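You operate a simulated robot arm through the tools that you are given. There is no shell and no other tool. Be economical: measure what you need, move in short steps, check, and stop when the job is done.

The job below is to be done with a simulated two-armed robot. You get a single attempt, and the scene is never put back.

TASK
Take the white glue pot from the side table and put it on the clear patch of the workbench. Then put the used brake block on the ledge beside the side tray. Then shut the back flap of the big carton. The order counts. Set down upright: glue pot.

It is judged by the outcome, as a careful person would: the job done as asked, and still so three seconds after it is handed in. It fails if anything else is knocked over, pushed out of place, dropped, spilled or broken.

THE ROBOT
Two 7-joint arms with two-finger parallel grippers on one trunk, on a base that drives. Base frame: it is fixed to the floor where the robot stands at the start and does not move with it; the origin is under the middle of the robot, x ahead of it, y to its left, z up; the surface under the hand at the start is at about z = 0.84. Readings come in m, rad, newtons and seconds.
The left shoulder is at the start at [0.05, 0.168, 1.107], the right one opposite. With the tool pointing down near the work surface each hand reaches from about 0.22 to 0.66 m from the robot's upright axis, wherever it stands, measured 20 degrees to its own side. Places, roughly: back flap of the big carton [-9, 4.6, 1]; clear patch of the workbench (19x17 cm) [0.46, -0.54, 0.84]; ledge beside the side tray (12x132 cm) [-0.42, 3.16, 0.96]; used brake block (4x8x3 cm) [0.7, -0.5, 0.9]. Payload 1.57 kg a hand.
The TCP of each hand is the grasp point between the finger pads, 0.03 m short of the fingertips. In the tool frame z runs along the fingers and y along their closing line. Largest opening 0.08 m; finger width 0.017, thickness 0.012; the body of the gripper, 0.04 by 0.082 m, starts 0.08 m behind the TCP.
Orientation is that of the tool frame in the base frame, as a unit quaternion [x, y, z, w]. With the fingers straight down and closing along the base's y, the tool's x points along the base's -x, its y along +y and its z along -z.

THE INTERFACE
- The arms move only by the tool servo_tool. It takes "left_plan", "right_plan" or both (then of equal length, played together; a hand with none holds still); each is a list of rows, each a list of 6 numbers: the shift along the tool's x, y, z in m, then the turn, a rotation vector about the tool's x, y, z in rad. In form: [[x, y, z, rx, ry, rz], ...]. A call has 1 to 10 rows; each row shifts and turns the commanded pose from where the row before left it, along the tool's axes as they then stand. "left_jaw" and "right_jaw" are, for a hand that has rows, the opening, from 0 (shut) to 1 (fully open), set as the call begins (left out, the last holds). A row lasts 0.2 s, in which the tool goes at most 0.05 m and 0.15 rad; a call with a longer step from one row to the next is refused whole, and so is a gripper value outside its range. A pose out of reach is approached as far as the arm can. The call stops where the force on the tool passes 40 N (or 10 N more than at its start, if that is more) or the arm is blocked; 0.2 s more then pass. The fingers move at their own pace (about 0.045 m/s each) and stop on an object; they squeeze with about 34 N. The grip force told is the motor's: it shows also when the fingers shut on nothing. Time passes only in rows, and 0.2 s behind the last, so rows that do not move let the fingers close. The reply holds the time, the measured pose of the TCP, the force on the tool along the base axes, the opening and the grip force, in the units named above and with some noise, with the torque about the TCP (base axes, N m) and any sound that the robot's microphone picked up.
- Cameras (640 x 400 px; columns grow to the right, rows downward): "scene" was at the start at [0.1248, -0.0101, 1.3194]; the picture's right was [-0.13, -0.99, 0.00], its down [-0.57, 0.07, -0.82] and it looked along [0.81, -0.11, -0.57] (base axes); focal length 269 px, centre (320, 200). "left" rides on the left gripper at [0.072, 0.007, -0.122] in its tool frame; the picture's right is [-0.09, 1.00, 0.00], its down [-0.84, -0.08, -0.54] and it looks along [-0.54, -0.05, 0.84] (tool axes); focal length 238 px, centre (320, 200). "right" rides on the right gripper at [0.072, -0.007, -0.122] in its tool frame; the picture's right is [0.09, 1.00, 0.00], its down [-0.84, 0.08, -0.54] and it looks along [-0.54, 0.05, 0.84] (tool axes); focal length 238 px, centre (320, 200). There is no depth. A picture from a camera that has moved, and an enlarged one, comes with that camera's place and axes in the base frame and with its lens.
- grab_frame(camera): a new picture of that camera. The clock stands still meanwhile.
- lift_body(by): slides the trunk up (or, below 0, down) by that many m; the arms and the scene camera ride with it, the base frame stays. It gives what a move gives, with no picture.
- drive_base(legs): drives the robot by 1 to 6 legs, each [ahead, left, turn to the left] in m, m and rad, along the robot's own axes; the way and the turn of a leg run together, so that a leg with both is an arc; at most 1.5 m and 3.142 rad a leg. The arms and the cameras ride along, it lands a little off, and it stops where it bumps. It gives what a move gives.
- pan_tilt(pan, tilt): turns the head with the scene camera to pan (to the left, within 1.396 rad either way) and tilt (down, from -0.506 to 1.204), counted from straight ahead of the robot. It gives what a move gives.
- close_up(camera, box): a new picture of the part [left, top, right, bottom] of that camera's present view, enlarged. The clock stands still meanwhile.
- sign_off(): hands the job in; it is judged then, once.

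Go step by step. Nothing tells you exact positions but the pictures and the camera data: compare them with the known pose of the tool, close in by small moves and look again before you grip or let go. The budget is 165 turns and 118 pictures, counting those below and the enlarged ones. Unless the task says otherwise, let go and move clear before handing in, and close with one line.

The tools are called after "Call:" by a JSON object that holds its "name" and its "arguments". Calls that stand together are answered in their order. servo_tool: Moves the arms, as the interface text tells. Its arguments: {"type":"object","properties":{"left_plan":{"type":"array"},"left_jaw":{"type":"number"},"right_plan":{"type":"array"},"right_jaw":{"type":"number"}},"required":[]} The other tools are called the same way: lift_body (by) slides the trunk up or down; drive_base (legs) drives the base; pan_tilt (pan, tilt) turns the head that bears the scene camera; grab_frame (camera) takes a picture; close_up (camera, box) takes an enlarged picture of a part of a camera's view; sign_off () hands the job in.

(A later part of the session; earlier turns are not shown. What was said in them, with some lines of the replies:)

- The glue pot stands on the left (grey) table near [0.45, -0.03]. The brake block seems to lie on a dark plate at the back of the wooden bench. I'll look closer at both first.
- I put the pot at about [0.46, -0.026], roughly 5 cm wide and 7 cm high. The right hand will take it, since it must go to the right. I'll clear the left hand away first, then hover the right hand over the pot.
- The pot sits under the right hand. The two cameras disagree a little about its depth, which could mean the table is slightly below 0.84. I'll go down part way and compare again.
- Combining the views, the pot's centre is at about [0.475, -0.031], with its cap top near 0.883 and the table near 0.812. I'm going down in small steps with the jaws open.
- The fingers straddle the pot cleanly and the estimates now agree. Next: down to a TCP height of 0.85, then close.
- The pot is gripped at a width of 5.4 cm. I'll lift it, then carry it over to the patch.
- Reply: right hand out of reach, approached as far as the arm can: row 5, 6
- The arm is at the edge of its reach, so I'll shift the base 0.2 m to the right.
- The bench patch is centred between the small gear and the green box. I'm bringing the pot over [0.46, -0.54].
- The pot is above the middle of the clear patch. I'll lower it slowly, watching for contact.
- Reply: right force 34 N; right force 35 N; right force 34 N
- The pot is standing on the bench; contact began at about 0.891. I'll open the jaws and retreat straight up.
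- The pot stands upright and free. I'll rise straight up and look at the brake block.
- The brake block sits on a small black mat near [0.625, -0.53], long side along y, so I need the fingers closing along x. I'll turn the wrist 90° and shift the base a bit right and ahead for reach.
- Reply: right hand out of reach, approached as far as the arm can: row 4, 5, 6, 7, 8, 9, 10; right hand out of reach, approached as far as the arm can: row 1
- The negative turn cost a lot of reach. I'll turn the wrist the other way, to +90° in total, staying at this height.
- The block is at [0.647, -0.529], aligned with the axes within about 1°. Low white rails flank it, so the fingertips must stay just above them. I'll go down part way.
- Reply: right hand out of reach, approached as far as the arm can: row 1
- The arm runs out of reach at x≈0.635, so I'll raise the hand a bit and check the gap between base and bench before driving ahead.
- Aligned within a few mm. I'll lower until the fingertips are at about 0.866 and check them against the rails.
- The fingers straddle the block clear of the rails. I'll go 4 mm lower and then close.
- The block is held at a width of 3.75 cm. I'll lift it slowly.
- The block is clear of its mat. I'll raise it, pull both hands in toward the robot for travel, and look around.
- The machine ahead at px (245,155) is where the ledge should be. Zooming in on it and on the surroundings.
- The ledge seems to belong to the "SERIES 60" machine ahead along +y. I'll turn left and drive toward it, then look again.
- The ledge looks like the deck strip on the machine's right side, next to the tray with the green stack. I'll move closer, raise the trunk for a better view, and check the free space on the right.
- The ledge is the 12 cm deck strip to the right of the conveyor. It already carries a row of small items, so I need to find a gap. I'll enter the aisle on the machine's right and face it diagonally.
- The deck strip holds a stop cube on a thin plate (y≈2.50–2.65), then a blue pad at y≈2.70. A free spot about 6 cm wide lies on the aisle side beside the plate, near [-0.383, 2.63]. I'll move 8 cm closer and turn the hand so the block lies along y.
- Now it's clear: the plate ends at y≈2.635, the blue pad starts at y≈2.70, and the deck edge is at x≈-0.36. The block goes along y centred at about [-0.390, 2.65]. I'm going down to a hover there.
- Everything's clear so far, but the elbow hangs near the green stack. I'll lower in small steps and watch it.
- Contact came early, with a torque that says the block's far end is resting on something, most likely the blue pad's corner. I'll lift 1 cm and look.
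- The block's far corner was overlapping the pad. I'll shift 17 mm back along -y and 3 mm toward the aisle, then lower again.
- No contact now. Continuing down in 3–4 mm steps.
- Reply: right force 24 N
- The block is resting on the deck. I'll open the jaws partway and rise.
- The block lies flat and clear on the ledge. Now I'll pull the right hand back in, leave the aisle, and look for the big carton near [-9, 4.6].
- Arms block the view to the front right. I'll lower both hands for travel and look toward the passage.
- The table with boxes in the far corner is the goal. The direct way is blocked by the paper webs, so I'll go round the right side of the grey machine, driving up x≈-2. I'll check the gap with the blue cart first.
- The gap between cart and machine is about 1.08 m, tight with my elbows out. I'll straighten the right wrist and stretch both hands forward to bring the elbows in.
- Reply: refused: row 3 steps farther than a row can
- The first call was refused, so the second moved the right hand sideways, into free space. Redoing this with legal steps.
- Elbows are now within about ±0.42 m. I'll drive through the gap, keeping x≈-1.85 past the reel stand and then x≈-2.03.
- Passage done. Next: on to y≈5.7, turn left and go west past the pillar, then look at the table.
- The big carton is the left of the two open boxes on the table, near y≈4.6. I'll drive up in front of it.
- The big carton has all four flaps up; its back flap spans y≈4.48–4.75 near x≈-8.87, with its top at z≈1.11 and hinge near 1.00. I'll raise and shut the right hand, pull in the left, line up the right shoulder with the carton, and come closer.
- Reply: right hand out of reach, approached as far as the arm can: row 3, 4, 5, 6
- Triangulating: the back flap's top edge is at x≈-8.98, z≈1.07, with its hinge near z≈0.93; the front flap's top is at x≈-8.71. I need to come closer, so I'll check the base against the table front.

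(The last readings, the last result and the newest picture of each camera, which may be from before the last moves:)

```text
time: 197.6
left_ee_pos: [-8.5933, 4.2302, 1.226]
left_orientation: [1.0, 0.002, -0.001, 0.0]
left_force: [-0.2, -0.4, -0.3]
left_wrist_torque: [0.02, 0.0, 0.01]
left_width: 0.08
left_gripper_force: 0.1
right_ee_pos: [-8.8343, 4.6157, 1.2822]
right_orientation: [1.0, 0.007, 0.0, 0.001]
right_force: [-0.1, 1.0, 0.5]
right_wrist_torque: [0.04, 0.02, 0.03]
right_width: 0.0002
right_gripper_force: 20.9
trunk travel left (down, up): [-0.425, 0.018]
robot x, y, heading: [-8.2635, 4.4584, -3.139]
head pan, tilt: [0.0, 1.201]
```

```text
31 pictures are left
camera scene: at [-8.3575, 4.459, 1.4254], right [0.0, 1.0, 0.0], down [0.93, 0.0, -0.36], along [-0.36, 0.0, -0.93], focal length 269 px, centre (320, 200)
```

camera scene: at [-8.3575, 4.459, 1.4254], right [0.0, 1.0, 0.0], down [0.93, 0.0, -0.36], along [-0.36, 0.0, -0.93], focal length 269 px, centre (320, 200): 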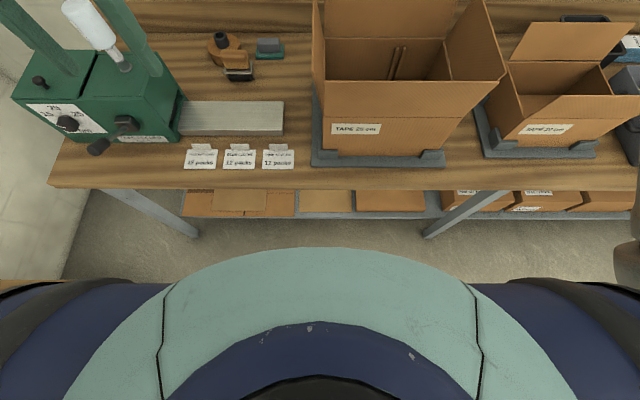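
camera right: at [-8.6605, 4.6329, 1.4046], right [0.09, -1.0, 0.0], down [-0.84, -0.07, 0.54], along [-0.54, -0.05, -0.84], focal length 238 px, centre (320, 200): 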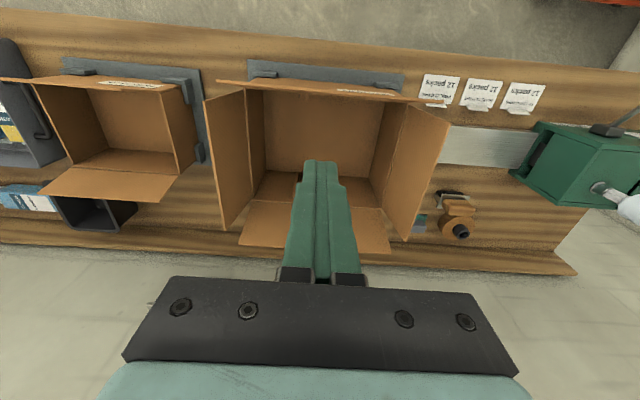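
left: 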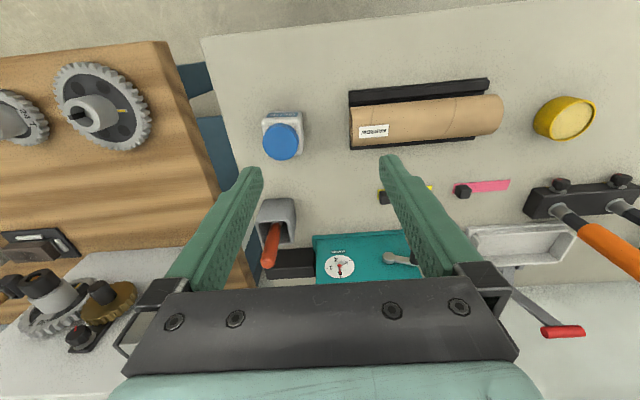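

There's room: the base front is only about 0.2 m ahead of the centre. I'll retract the left hand 0.1 m and drive another 0.09 m forward.

Call:
{"name": "servo_tool", "arguments": {"left_plan": [[0.04, 0, -0.02, 0, 0, 0], [0.04, 0, -0.02, 0, 0, 0], [0.02, 0, 0, 0, 0, 0], [0, 0, 0, 0, 0, 0]]}}

Call:
{"name": "drive_base", "arguments": {"legs": [[0.09, 0, 0]]}}

Call:
{"name": "pan_tilt", "arguments": {"pan": -0.2, "tilt": 0.7}}

Call:
{"name": "servo_tool", "arguments": {"right_plan": [[-0.04, 0, 0, 0, 0, 0], [-0.04, 0, 0, 0, 0, 0], [0, 0, 0.0, 0, 0, 0]]}}

Call:
{"name": "grab_frame", "arguments": {"camera": "scene"}}

Call:
{"name": "grab_frame", "arguments": {"camera": "right"}}

```text
time: 198.6
left_ee_pos: [-8.4936, 4.2292, 1.2665]
left_orientation: [1.0, 0.003, -0.001, 0.0]
left_force: [0.4, -1.0, 0.1]
left_wrist_torque: [0.0, 0.0, 0.03]
left_width: 0.08
left_gripper_force: 0.1
right_ee_pos: [-8.8347, 4.614, 1.2837]
right_orientation: [1.0, 0.007, 0.0, 0.001]
right_force: [-0.4, 1.0, 0.1]
right_wrist_torque: [-0.03, 0.0, -0.01]
right_width: 0.0
right_gripper_force: 21.1
trunk travel left (down, up): [-0.425, 0.018]
robot x, y, heading: [-8.26, 4.4593, -3.137]
head pan, tilt: [0.0, 1.201]
```

```text
time: 199.7
left_ee_pos: [-8.5835, 4.2287, 1.2656]
left_orientation: [1.0, 0.004, -0.001, 0.0]
left_force: [-0.1, -0.7, 0.1]
left_wrist_torque: [0.02, 0.01, 0.04]
left_width: 0.08
left_gripper_force: 0.0
right_ee_pos: [-8.9254, 4.615, 1.2839]
right_orientation: [1.0, 0.009, 0.0, 0.001]
right_force: [-0.1, 0.8, 0.2]
right_wrist_torque: [0.03, -0.05, 0.03]
right_width: 0.0
right_gripper_force: 21.2
trunk travel left (down, up): [-0.425, 0.018]
robot x, y, heading: [-8.3493, 4.456, -3.138]
head pan, tilt: [0.0, 1.201]
```

```text
time: 200.6
left_ee_pos: [-8.5835, 4.2296, 1.2651]
left_orientation: [1.0, 0.004, -0.001, 0.0]
left_force: [0.7, 0.5, -0.3]
left_wrist_torque: [-0.03, -0.06, 0.0]
left_width: 0.0797
left_gripper_force: 0.0
right_ee_pos: [-8.9261, 4.6128, 1.2833]
right_orientation: [1.0, 0.007, -0.001, 0.001]
right_force: [-0.6, 0.0, -0.2]
right_wrist_torque: [-0.03, 0.0, -0.01]
right_width: 0.0
right_gripper_force: 21.0
trunk travel left (down, up): [-0.425, 0.018]
robot x, y, heading: [-8.3489, 4.4544, -3.134]
head pan, tilt: [-0.201, 0.7]
```

```text
time: 201.4
left_ee_pos: [-8.5822, 4.2295, 1.2661]
left_orientation: [1.0, 0.003, -0.001, -0.002]
left_force: [0.1, -0.3, 0.3]
left_wrist_torque: [-0.03, 0.01, 0.01]
left_width: 0.0801
left_gripper_force: 0.0
right_ee_pos: [-8.9359, 4.6205, 1.2631]
right_orientation: [1.0, 0.008, -0.001, 0.0]
right_force: [-0.7, -0.3, -0.9]
right_wrist_torque: [0.02, -0.01, 0.04]
right_width: 0.0001
right_gripper_force: 21.3
right hand out of reach, approached as far as the arm can: row 1, 2
trunk travel left (down, up): [-0.425, 0.018]
robot x, y, heading: [-8.3489, 4.4574, -3.138]
head pan, tilt: [-0.201, 0.7]
```

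```text
30 pictures are left
camera scene: at [-8.4751, 4.4749, 1.4614], right [0.19, 0.98, 0.0], down [0.63, -0.12, -0.77], along [-0.75, 0.15, -0.64], focal length 269 px, centre (320, 200)
```

scene: 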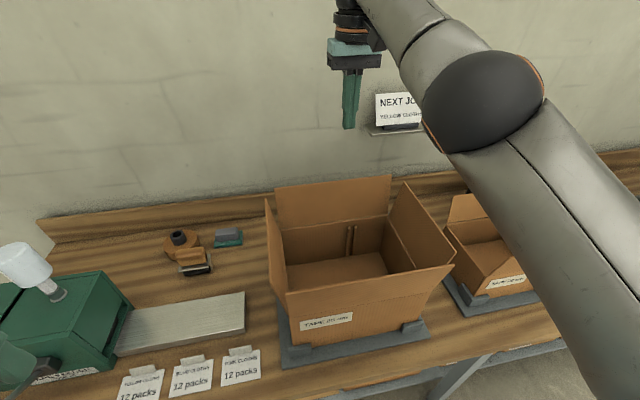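

```text
29 pictures are left
camera right: at [-8.8635, 4.6284, 1.3839], right [0.11, -0.99, 0.0], down [-0.83, -0.09, 0.54], along [-0.54, -0.06, -0.84], focal length 238 px, centre (320, 200)
```

right: 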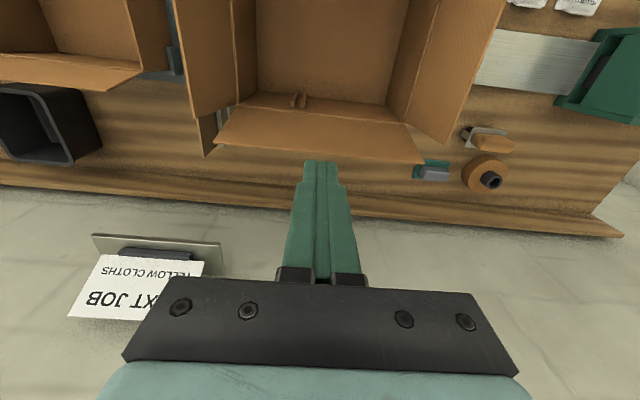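

The flap is confirmed at x≈-8.981. The hand needs about 7 cm more at this height, and the table legs are at x≈-8.69, so I can move in 7 cm more.

Call:
{"name": "drive_base", "arguments": {"legs": [[0.07, 0, 0]]}}

Call:
{"name": "servo_tool", "arguments": {"right_plan": [[-0.02, 0, 0.03, 0, 0, 0], [-0.025, 0, 0.03, 0, 0, 0], [0, 0, 0, 0, 0, 0]]}}

Call:
{"name": "grab_frame", "arguments": {"camera": "right"}}

```text
time: 202.4
left_ee_pos: [-8.6525, 4.2281, 1.2657]
left_orientation: [1.0, 0.004, 0.0, -0.001]
left_force: [0.6, -0.1, 0.3]
left_wrist_torque: [0.0, -0.03, 0.03]
left_width: 0.0799
left_gripper_force: 0.1
right_ee_pos: [-9.0063, 4.6202, 1.2616]
right_orientation: [1.0, 0.008, -0.001, 0.0]
right_force: [-0.3, -0.7, -0.5]
right_wrist_torque: [0.04, -0.06, 0.02]
right_width: 0.0
right_gripper_force: 20.9
trunk travel left (down, up): [-0.425, 0.018]
robot x, y, heading: [-8.4165, 4.4571, -3.137]
head pan, tilt: [-0.201, 0.7]
```

```text
time: 203.2
left_ee_pos: [-8.6523, 4.2274, 1.2672]
left_orientation: [1.0, 0.004, -0.002, -0.001]
left_force: [-0.1, 0.5, -0.2]
left_wrist_torque: [0.0, 0.03, 0.0]
left_width: 0.08
left_gripper_force: 0.1
right_ee_pos: [-9.0251, 4.6226, 1.1964]
right_orientation: [1.0, 0.008, -0.002, 0.0]
right_force: [0.0, 1.1, 0.4]
right_wrist_torque: [0.0, 0.0, -0.02]
right_width: 0.0001
right_gripper_force: 21.5
right hand out of reach, approached as far as the arm can: row 1, 2
trunk travel left (down, up): [-0.425, 0.018]
robot x, y, heading: [-8.4197, 4.454, -3.136]
head pan, tilt: [-0.201, 0.7]
```

```text
28 pictures are left
camera right: at [-8.9521, 4.6306, 1.3178], right [0.11, -0.99, 0.0], down [-0.83, -0.09, 0.54], along [-0.54, -0.06, -0.84], focal length 238 px, centre (320, 200)
```

right: 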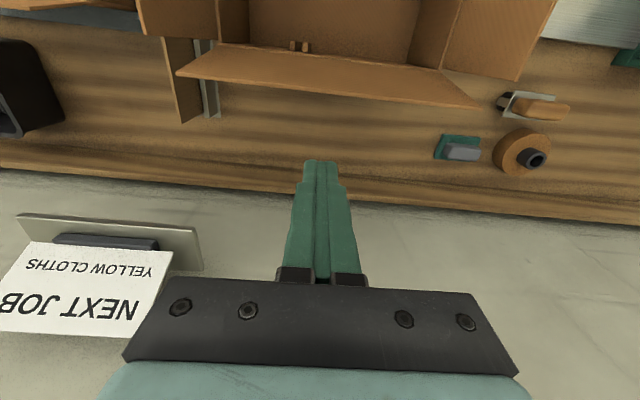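

The closed fingers are 3 cm behind the flap. I'll lower the tips behind it to about z=1.03.

Call:
{"name": "servo_tool", "arguments": {"right_plan": [[0, 0, 0.03, 0, 0, 0], [0, 0, 0.04, 0, 0, 0], [0, 0, 0.04, 0, 0, 0], [0, 0, 0.03, 0, 0, 0], [0, 0, 0, 0, 0, 0]]}}

Call:
{"name": "grab_frame", "arguments": {"camera": "right"}}

Call:
{"name": "grab_frame", "arguments": {"camera": "scene"}}

```text
time: 204.4
left_ee_pos: [-8.6524, 4.2286, 1.2649]
left_orientation: [1.0, 0.004, -0.001, 0.0]
left_force: [0.4, 0.1, 0.1]
left_wrist_torque: [-0.01, -0.02, 0.02]
left_width: 0.0797
left_gripper_force: 0.1
right_ee_pos: [-9.0242, 4.6237, 1.0547]
right_orientation: [1.0, 0.007, -0.001, 0.001]
right_force: [0.3, -0.1, 0.3]
right_wrist_torque: [-0.01, -0.04, -0.04]
right_width: 0.0001
right_gripper_force: 21.5
trunk travel left (down, up): [-0.425, 0.018]
robot x, y, heading: [-8.4184, 4.4578, -3.135]
head pan, tilt: [-0.201, 0.7]
```

```text
27 pictures are left
camera right: at [-8.9519, 4.6308, 1.1767], right [0.11, -0.99, 0.0], down [-0.83, -0.09, 0.54], along [-0.54, -0.06, -0.84], focal length 238 px, centre (320, 200)
```

right: 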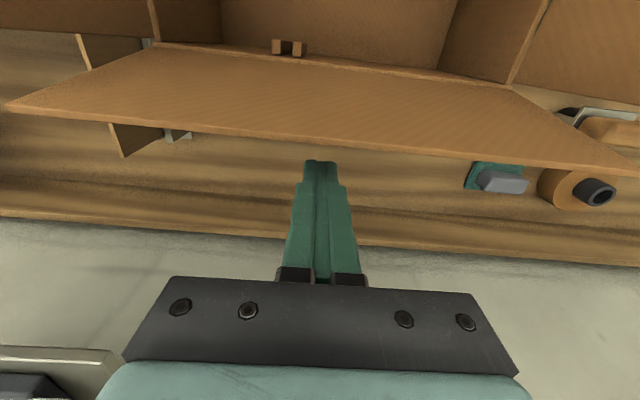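

```text
26 pictures are left
camera scene: at [-8.5453, 4.4749, 1.4614], right [0.19, 0.98, 0.0], down [0.63, -0.12, -0.77], along [-0.75, 0.15, -0.64], focal length 269 px, centre (320, 200)
```

scene: 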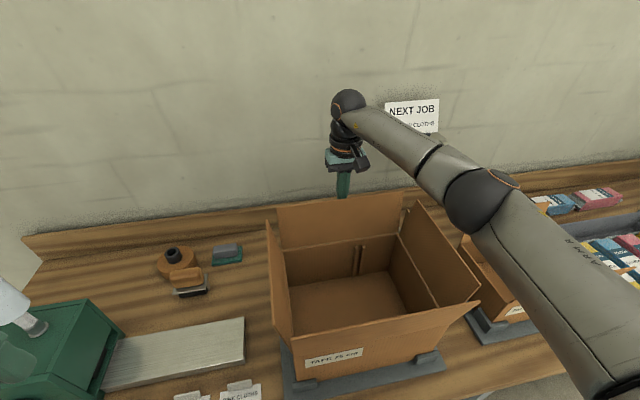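

The fingers are right behind the flap. Now I'll draw it toward the robot in small steps.

Call:
{"name": "servo_tool", "arguments": {"right_plan": [[0.02, 0, 0, 0, 0, 0], [0.02, 0, 0, 0, 0, 0], [0.02, 0, 0, 0, 0, 0], [0.02, 0, 0, 0, 0, 0], [0, 0, 0, 0, 0, 0]]}}

Call:
{"name": "grab_frame", "arguments": {"camera": "scene"}}

```text
time: 205.6
left_ee_pos: [-8.6531, 4.2284, 1.2652]
left_orientation: [1.0, 0.003, -0.001, 0.0]
left_force: [-0.4, -0.1, -0.5]
left_wrist_torque: [0.01, 0.01, 0.01]
left_width: 0.0799
left_gripper_force: 0.0
right_ee_pos: [-8.9448, 4.6246, 1.0551]
right_orientation: [1.0, 0.007, -0.001, -0.001]
right_force: [0.0, 0.0, 0.6]
right_wrist_torque: [0.02, 0.05, -0.03]
right_width: 0.0002
right_gripper_force: 21.2
trunk travel left (down, up): [-0.425, 0.018]
robot x, y, heading: [-8.4208, 4.4552, -3.136]
head pan, tilt: [-0.201, 0.7]
```

```text
25 pictures are left
camera scene: at [-8.5456, 4.4747, 1.4613], right [0.19, 0.98, 0.0], down [0.63, -0.12, -0.76], along [-0.75, 0.15, -0.64], focal length 269 px, centre (320, 200)
```

scene: 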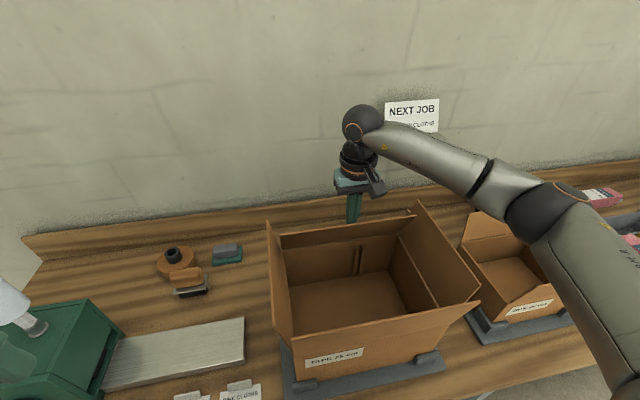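

The flap is folding inward. Continuing toward the robot and downward.

Call:
{"name": "servo_tool", "arguments": {"right_plan": [[0.02, 0, 0, 0, 0, 0], [0.02, 0, 0.005, 0, 0, 0], [0.01, 0, 0.015, 0, 0, 0], [0.005, 0, 0.02, 0, 0, 0], [0, 0, 0, 0, 0, 0]]}}

Call:
{"name": "grab_frame", "arguments": {"camera": "scene"}}

Call:
{"name": "grab_frame", "arguments": {"camera": "right"}}

```text
time: 206.8
left_ee_pos: [-8.6529, 4.2298, 1.2657]
left_orientation: [1.0, 0.004, -0.001, 0.0]
left_force: [0.6, -0.2, 0.3]
left_wrist_torque: [0.01, 0.0, 0.01]
left_width: 0.0801
left_gripper_force: 0.1
right_ee_pos: [-8.8905, 4.6241, 1.0149]
right_orientation: [1.0, 0.007, -0.001, 0.0]
right_force: [-0.2, 0.2, 0.6]
right_wrist_torque: [0.01, -0.01, 0.0]
right_width: 0.0001
right_gripper_force: 21.5
trunk travel left (down, up): [-0.425, 0.018]
robot x, y, heading: [-8.4202, 4.4578, -3.135]
head pan, tilt: [-0.201, 0.7]
```

```text
24 pictures are left
camera scene: at [-8.5454, 4.4748, 1.4614], right [0.19, 0.98, 0.0], down [0.63, -0.12, -0.77], along [-0.75, 0.15, -0.64], focal length 269 px, centre (320, 200)
```

scene: 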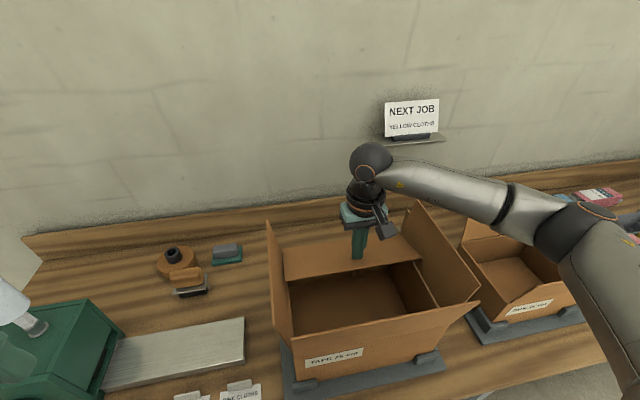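

```text
23 pictures are left
camera right: at [-8.818, 4.6322, 1.1365], right [0.11, -0.99, 0.0], down [-0.83, -0.09, 0.54], along [-0.54, -0.06, -0.84], focal length 238 px, centre (320, 200)
```

right: 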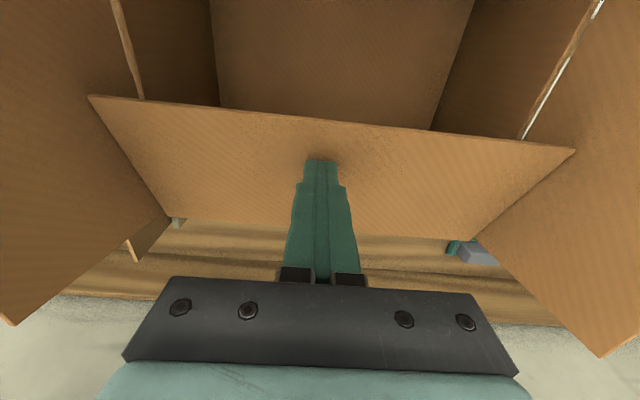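

The flap leans at about 35–40° with the fingers on top. I'll press it down gently.

Call:
{"name": "servo_tool", "arguments": {"right_plan": [[0, 0, 0.015, 0, 0, 0], [0, 0, 0.015, 0, 0, 0], [0, 0, 0, 0, 0, 0]]}}

Call:
{"name": "grab_frame", "arguments": {"camera": "scene"}}

```text
time: 207.6
left_ee_pos: [-8.6514, 4.2282, 1.2661]
left_orientation: [1.0, 0.003, -0.001, 0.0]
left_force: [0.4, 0.5, 0.1]
left_wrist_torque: [0.0, 0.01, -0.03]
left_width: 0.0802
left_gripper_force: 0.1
right_ee_pos: [-8.8912, 4.624, 0.9861]
right_orientation: [1.0, 0.008, -0.002, 0.001]
right_force: [1.2, 1.8, 10.0]
right_wrist_torque: [0.05, -0.1, 0.1]
right_width: 0.0
right_gripper_force: 21.8
trunk travel left (down, up): [-0.425, 0.018]
robot x, y, heading: [-8.4189, 4.4578, -3.135]
head pan, tilt: [-0.201, 0.7]
```

```text
22 pictures are left
camera scene: at [-8.5442, 4.4747, 1.4617], right [0.19, 0.98, 0.0], down [0.63, -0.12, -0.77], along [-0.75, 0.15, -0.64], focal length 269 px, centre (320, 200)
```

scene: 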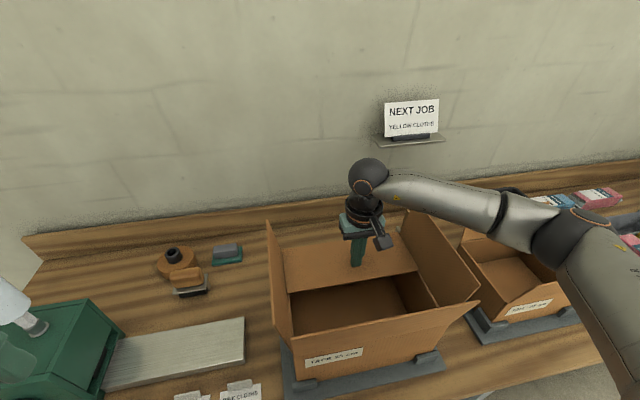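

Resistance of about 10 N now, so the flap may be at its stop. Checking how flat it is.

Call:
{"name": "close_up", "arguments": {"camera": "scene", "box": [250, 190, 490, 370]}}

Call:
{"name": "grab_frame", "arguments": {"camera": "right"}}

```text
2.22 times, centred on (370, 280) of scene
camera zoom: at [-8.5442, 4.4747, 1.4617], right [0.19, 0.98, 0.0], down [0.63, -0.12, -0.77], along [-0.75, 0.15, -0.64], focal length 598 px, centre (209, 22)
```

zoom: 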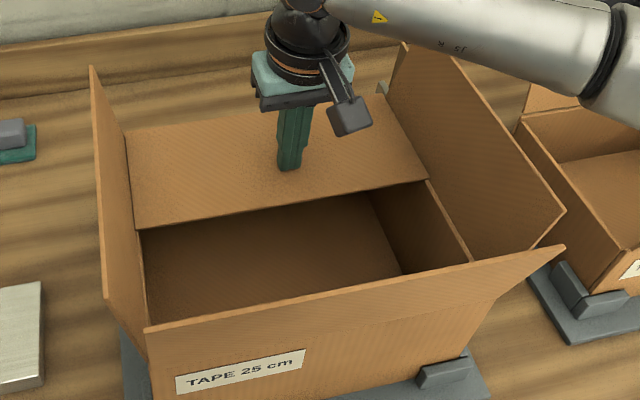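

```text
20 pictures are left
camera right: at [-8.8186, 4.6325, 1.108], right [0.11, -0.99, 0.0], down [-0.83, -0.09, 0.55], along [-0.54, -0.06, -0.84], focal length 238 px, centre (320, 200)
```

right: 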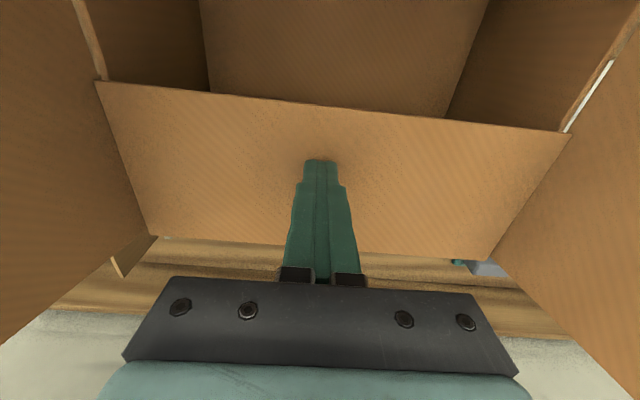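

The flap's edges meet the side walls, so it looks level. I'll raise the hand clear and check that it stays shut.

Call:
{"name": "servo_tool", "arguments": {"right_plan": [[0, 0, -0.02, 0, 0, 0], [0, 0, -0.04, 0, 0, 0], [0, 0, -0.045, 0, 0, 0], [0, 0, -0.045, 0, 0, 0], [0, 0, -0.045, 0, 0, 0], [0, 0, -0.045, 0, 0, 0], [0, 0, 0, 0, 0, 0], [0, 0, 0, 0, 0, 0]]}}

Call:
{"name": "close_up", "arguments": {"camera": "scene", "box": [250, 190, 490, 370]}}

Call:
{"name": "grab_frame", "arguments": {"camera": "right"}}

```text
time: 209.4
left_ee_pos: [-8.6525, 4.2279, 1.2654]
left_orientation: [1.0, 0.004, -0.001, 0.0]
left_force: [-0.6, 0.2, 0.8]
left_wrist_torque: [0.0, -0.03, 0.01]
left_width: 0.08
left_gripper_force: 0.1
right_ee_pos: [-8.8877, 4.6255, 1.2262]
right_orientation: [1.0, 0.007, -0.001, 0.0]
right_force: [-0.2, -0.8, -0.3]
right_wrist_torque: [0.01, 0.02, -0.03]
right_width: 0.0
right_gripper_force: 20.9
trunk travel left (down, up): [-0.425, 0.018]
robot x, y, heading: [-8.4221, 4.4551, -3.137]
head pan, tilt: [-0.201, 0.7]
```

```text
2.22 times, centred on (370, 280) of scene
camera zoom: at [-8.5451, 4.4747, 1.4614], right [0.19, 0.98, 0.0], down [0.63, -0.12, -0.77], along [-0.75, 0.15, -0.64], focal length 598 px, centre (209, 22)
```

zoom: 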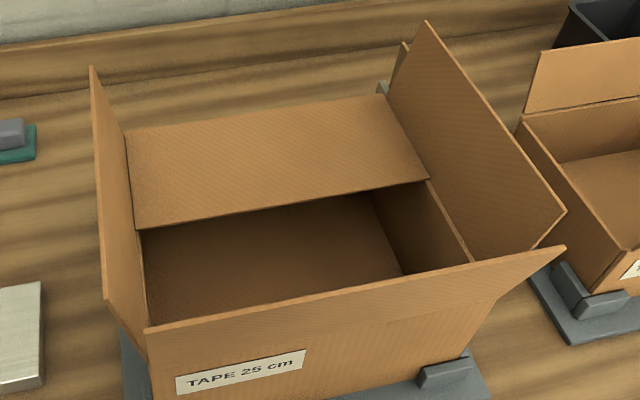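

```text
18 pictures are left
camera right: at [-8.8154, 4.6335, 1.3466], right [0.11, -0.99, 0.0], down [-0.83, -0.09, 0.54], along [-0.54, -0.06, -0.84], focal length 238 px, centre (320, 200)
```

right: 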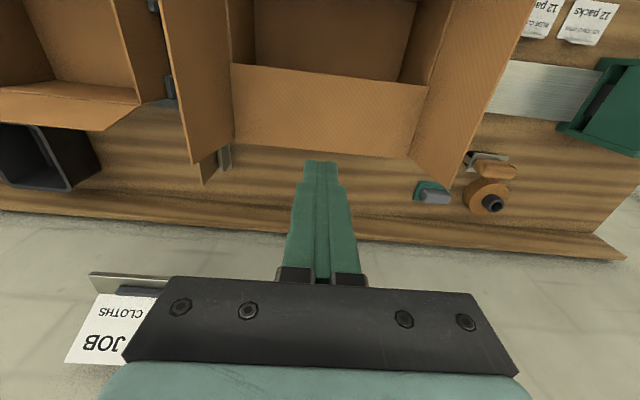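

The flap stays shut, and triangulation puts its free edge level with its hinge. I'll back away from the table so everything is clear and check once more.

Call:
{"name": "drive_base", "arguments": {"legs": [[-0.4, 0, 0]]}}

Call:
{"name": "grab_frame", "arguments": {"camera": "scene"}}

```text
time: 211.9
left_ee_pos: [-8.25, 4.2306, 1.2659]
left_orientation: [1.0, 0.005, -0.001, 0.001]
left_force: [-0.2, -0.5, -0.3]
left_wrist_torque: [0.03, 0.03, 0.05]
left_width: 0.0801
left_gripper_force: 0.1
right_ee_pos: [-8.4863, 4.628, 1.2255]
right_orientation: [1.0, 0.009, -0.001, -0.001]
right_force: [-0.1, 0.3, 0.7]
right_wrist_torque: [0.01, 0.01, 0.02]
right_width: 0.0
right_gripper_force: 21.1
trunk travel left (down, up): [-0.425, 0.018]
robot x, y, heading: [-8.0139, 4.4609, -3.135]
head pan, tilt: [-0.201, 0.7]
```

```text
17 pictures are left
camera scene: at [-8.1433, 4.4772, 1.4614], right [0.19, 0.98, 0.0], down [0.63, -0.12, -0.77], along [-0.75, 0.15, -0.64], focal length 269 px, centre (320, 200)
```

scene: 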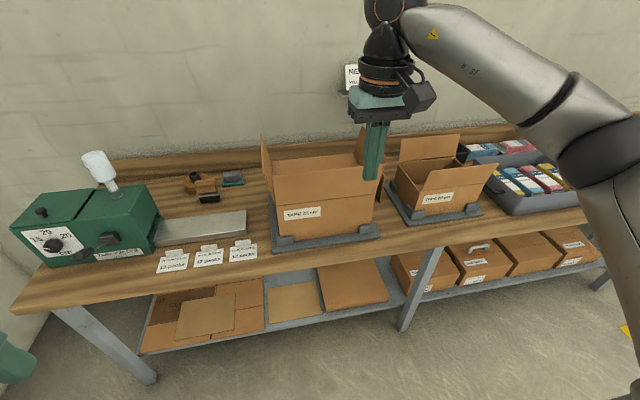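

The back flap is shut, everything else on the table is in place, and the robot is clear. I'm handing in.

Call:
{"name": "sign_off", "arguments": {}}

```text
The job is handed in.
```

All three jobs are done, in the order asked: the glue pot stands upright on the clear patch of the workbench, the used brake block lies on the ledge beside the side tray, and the back flap of the big carton is shut.
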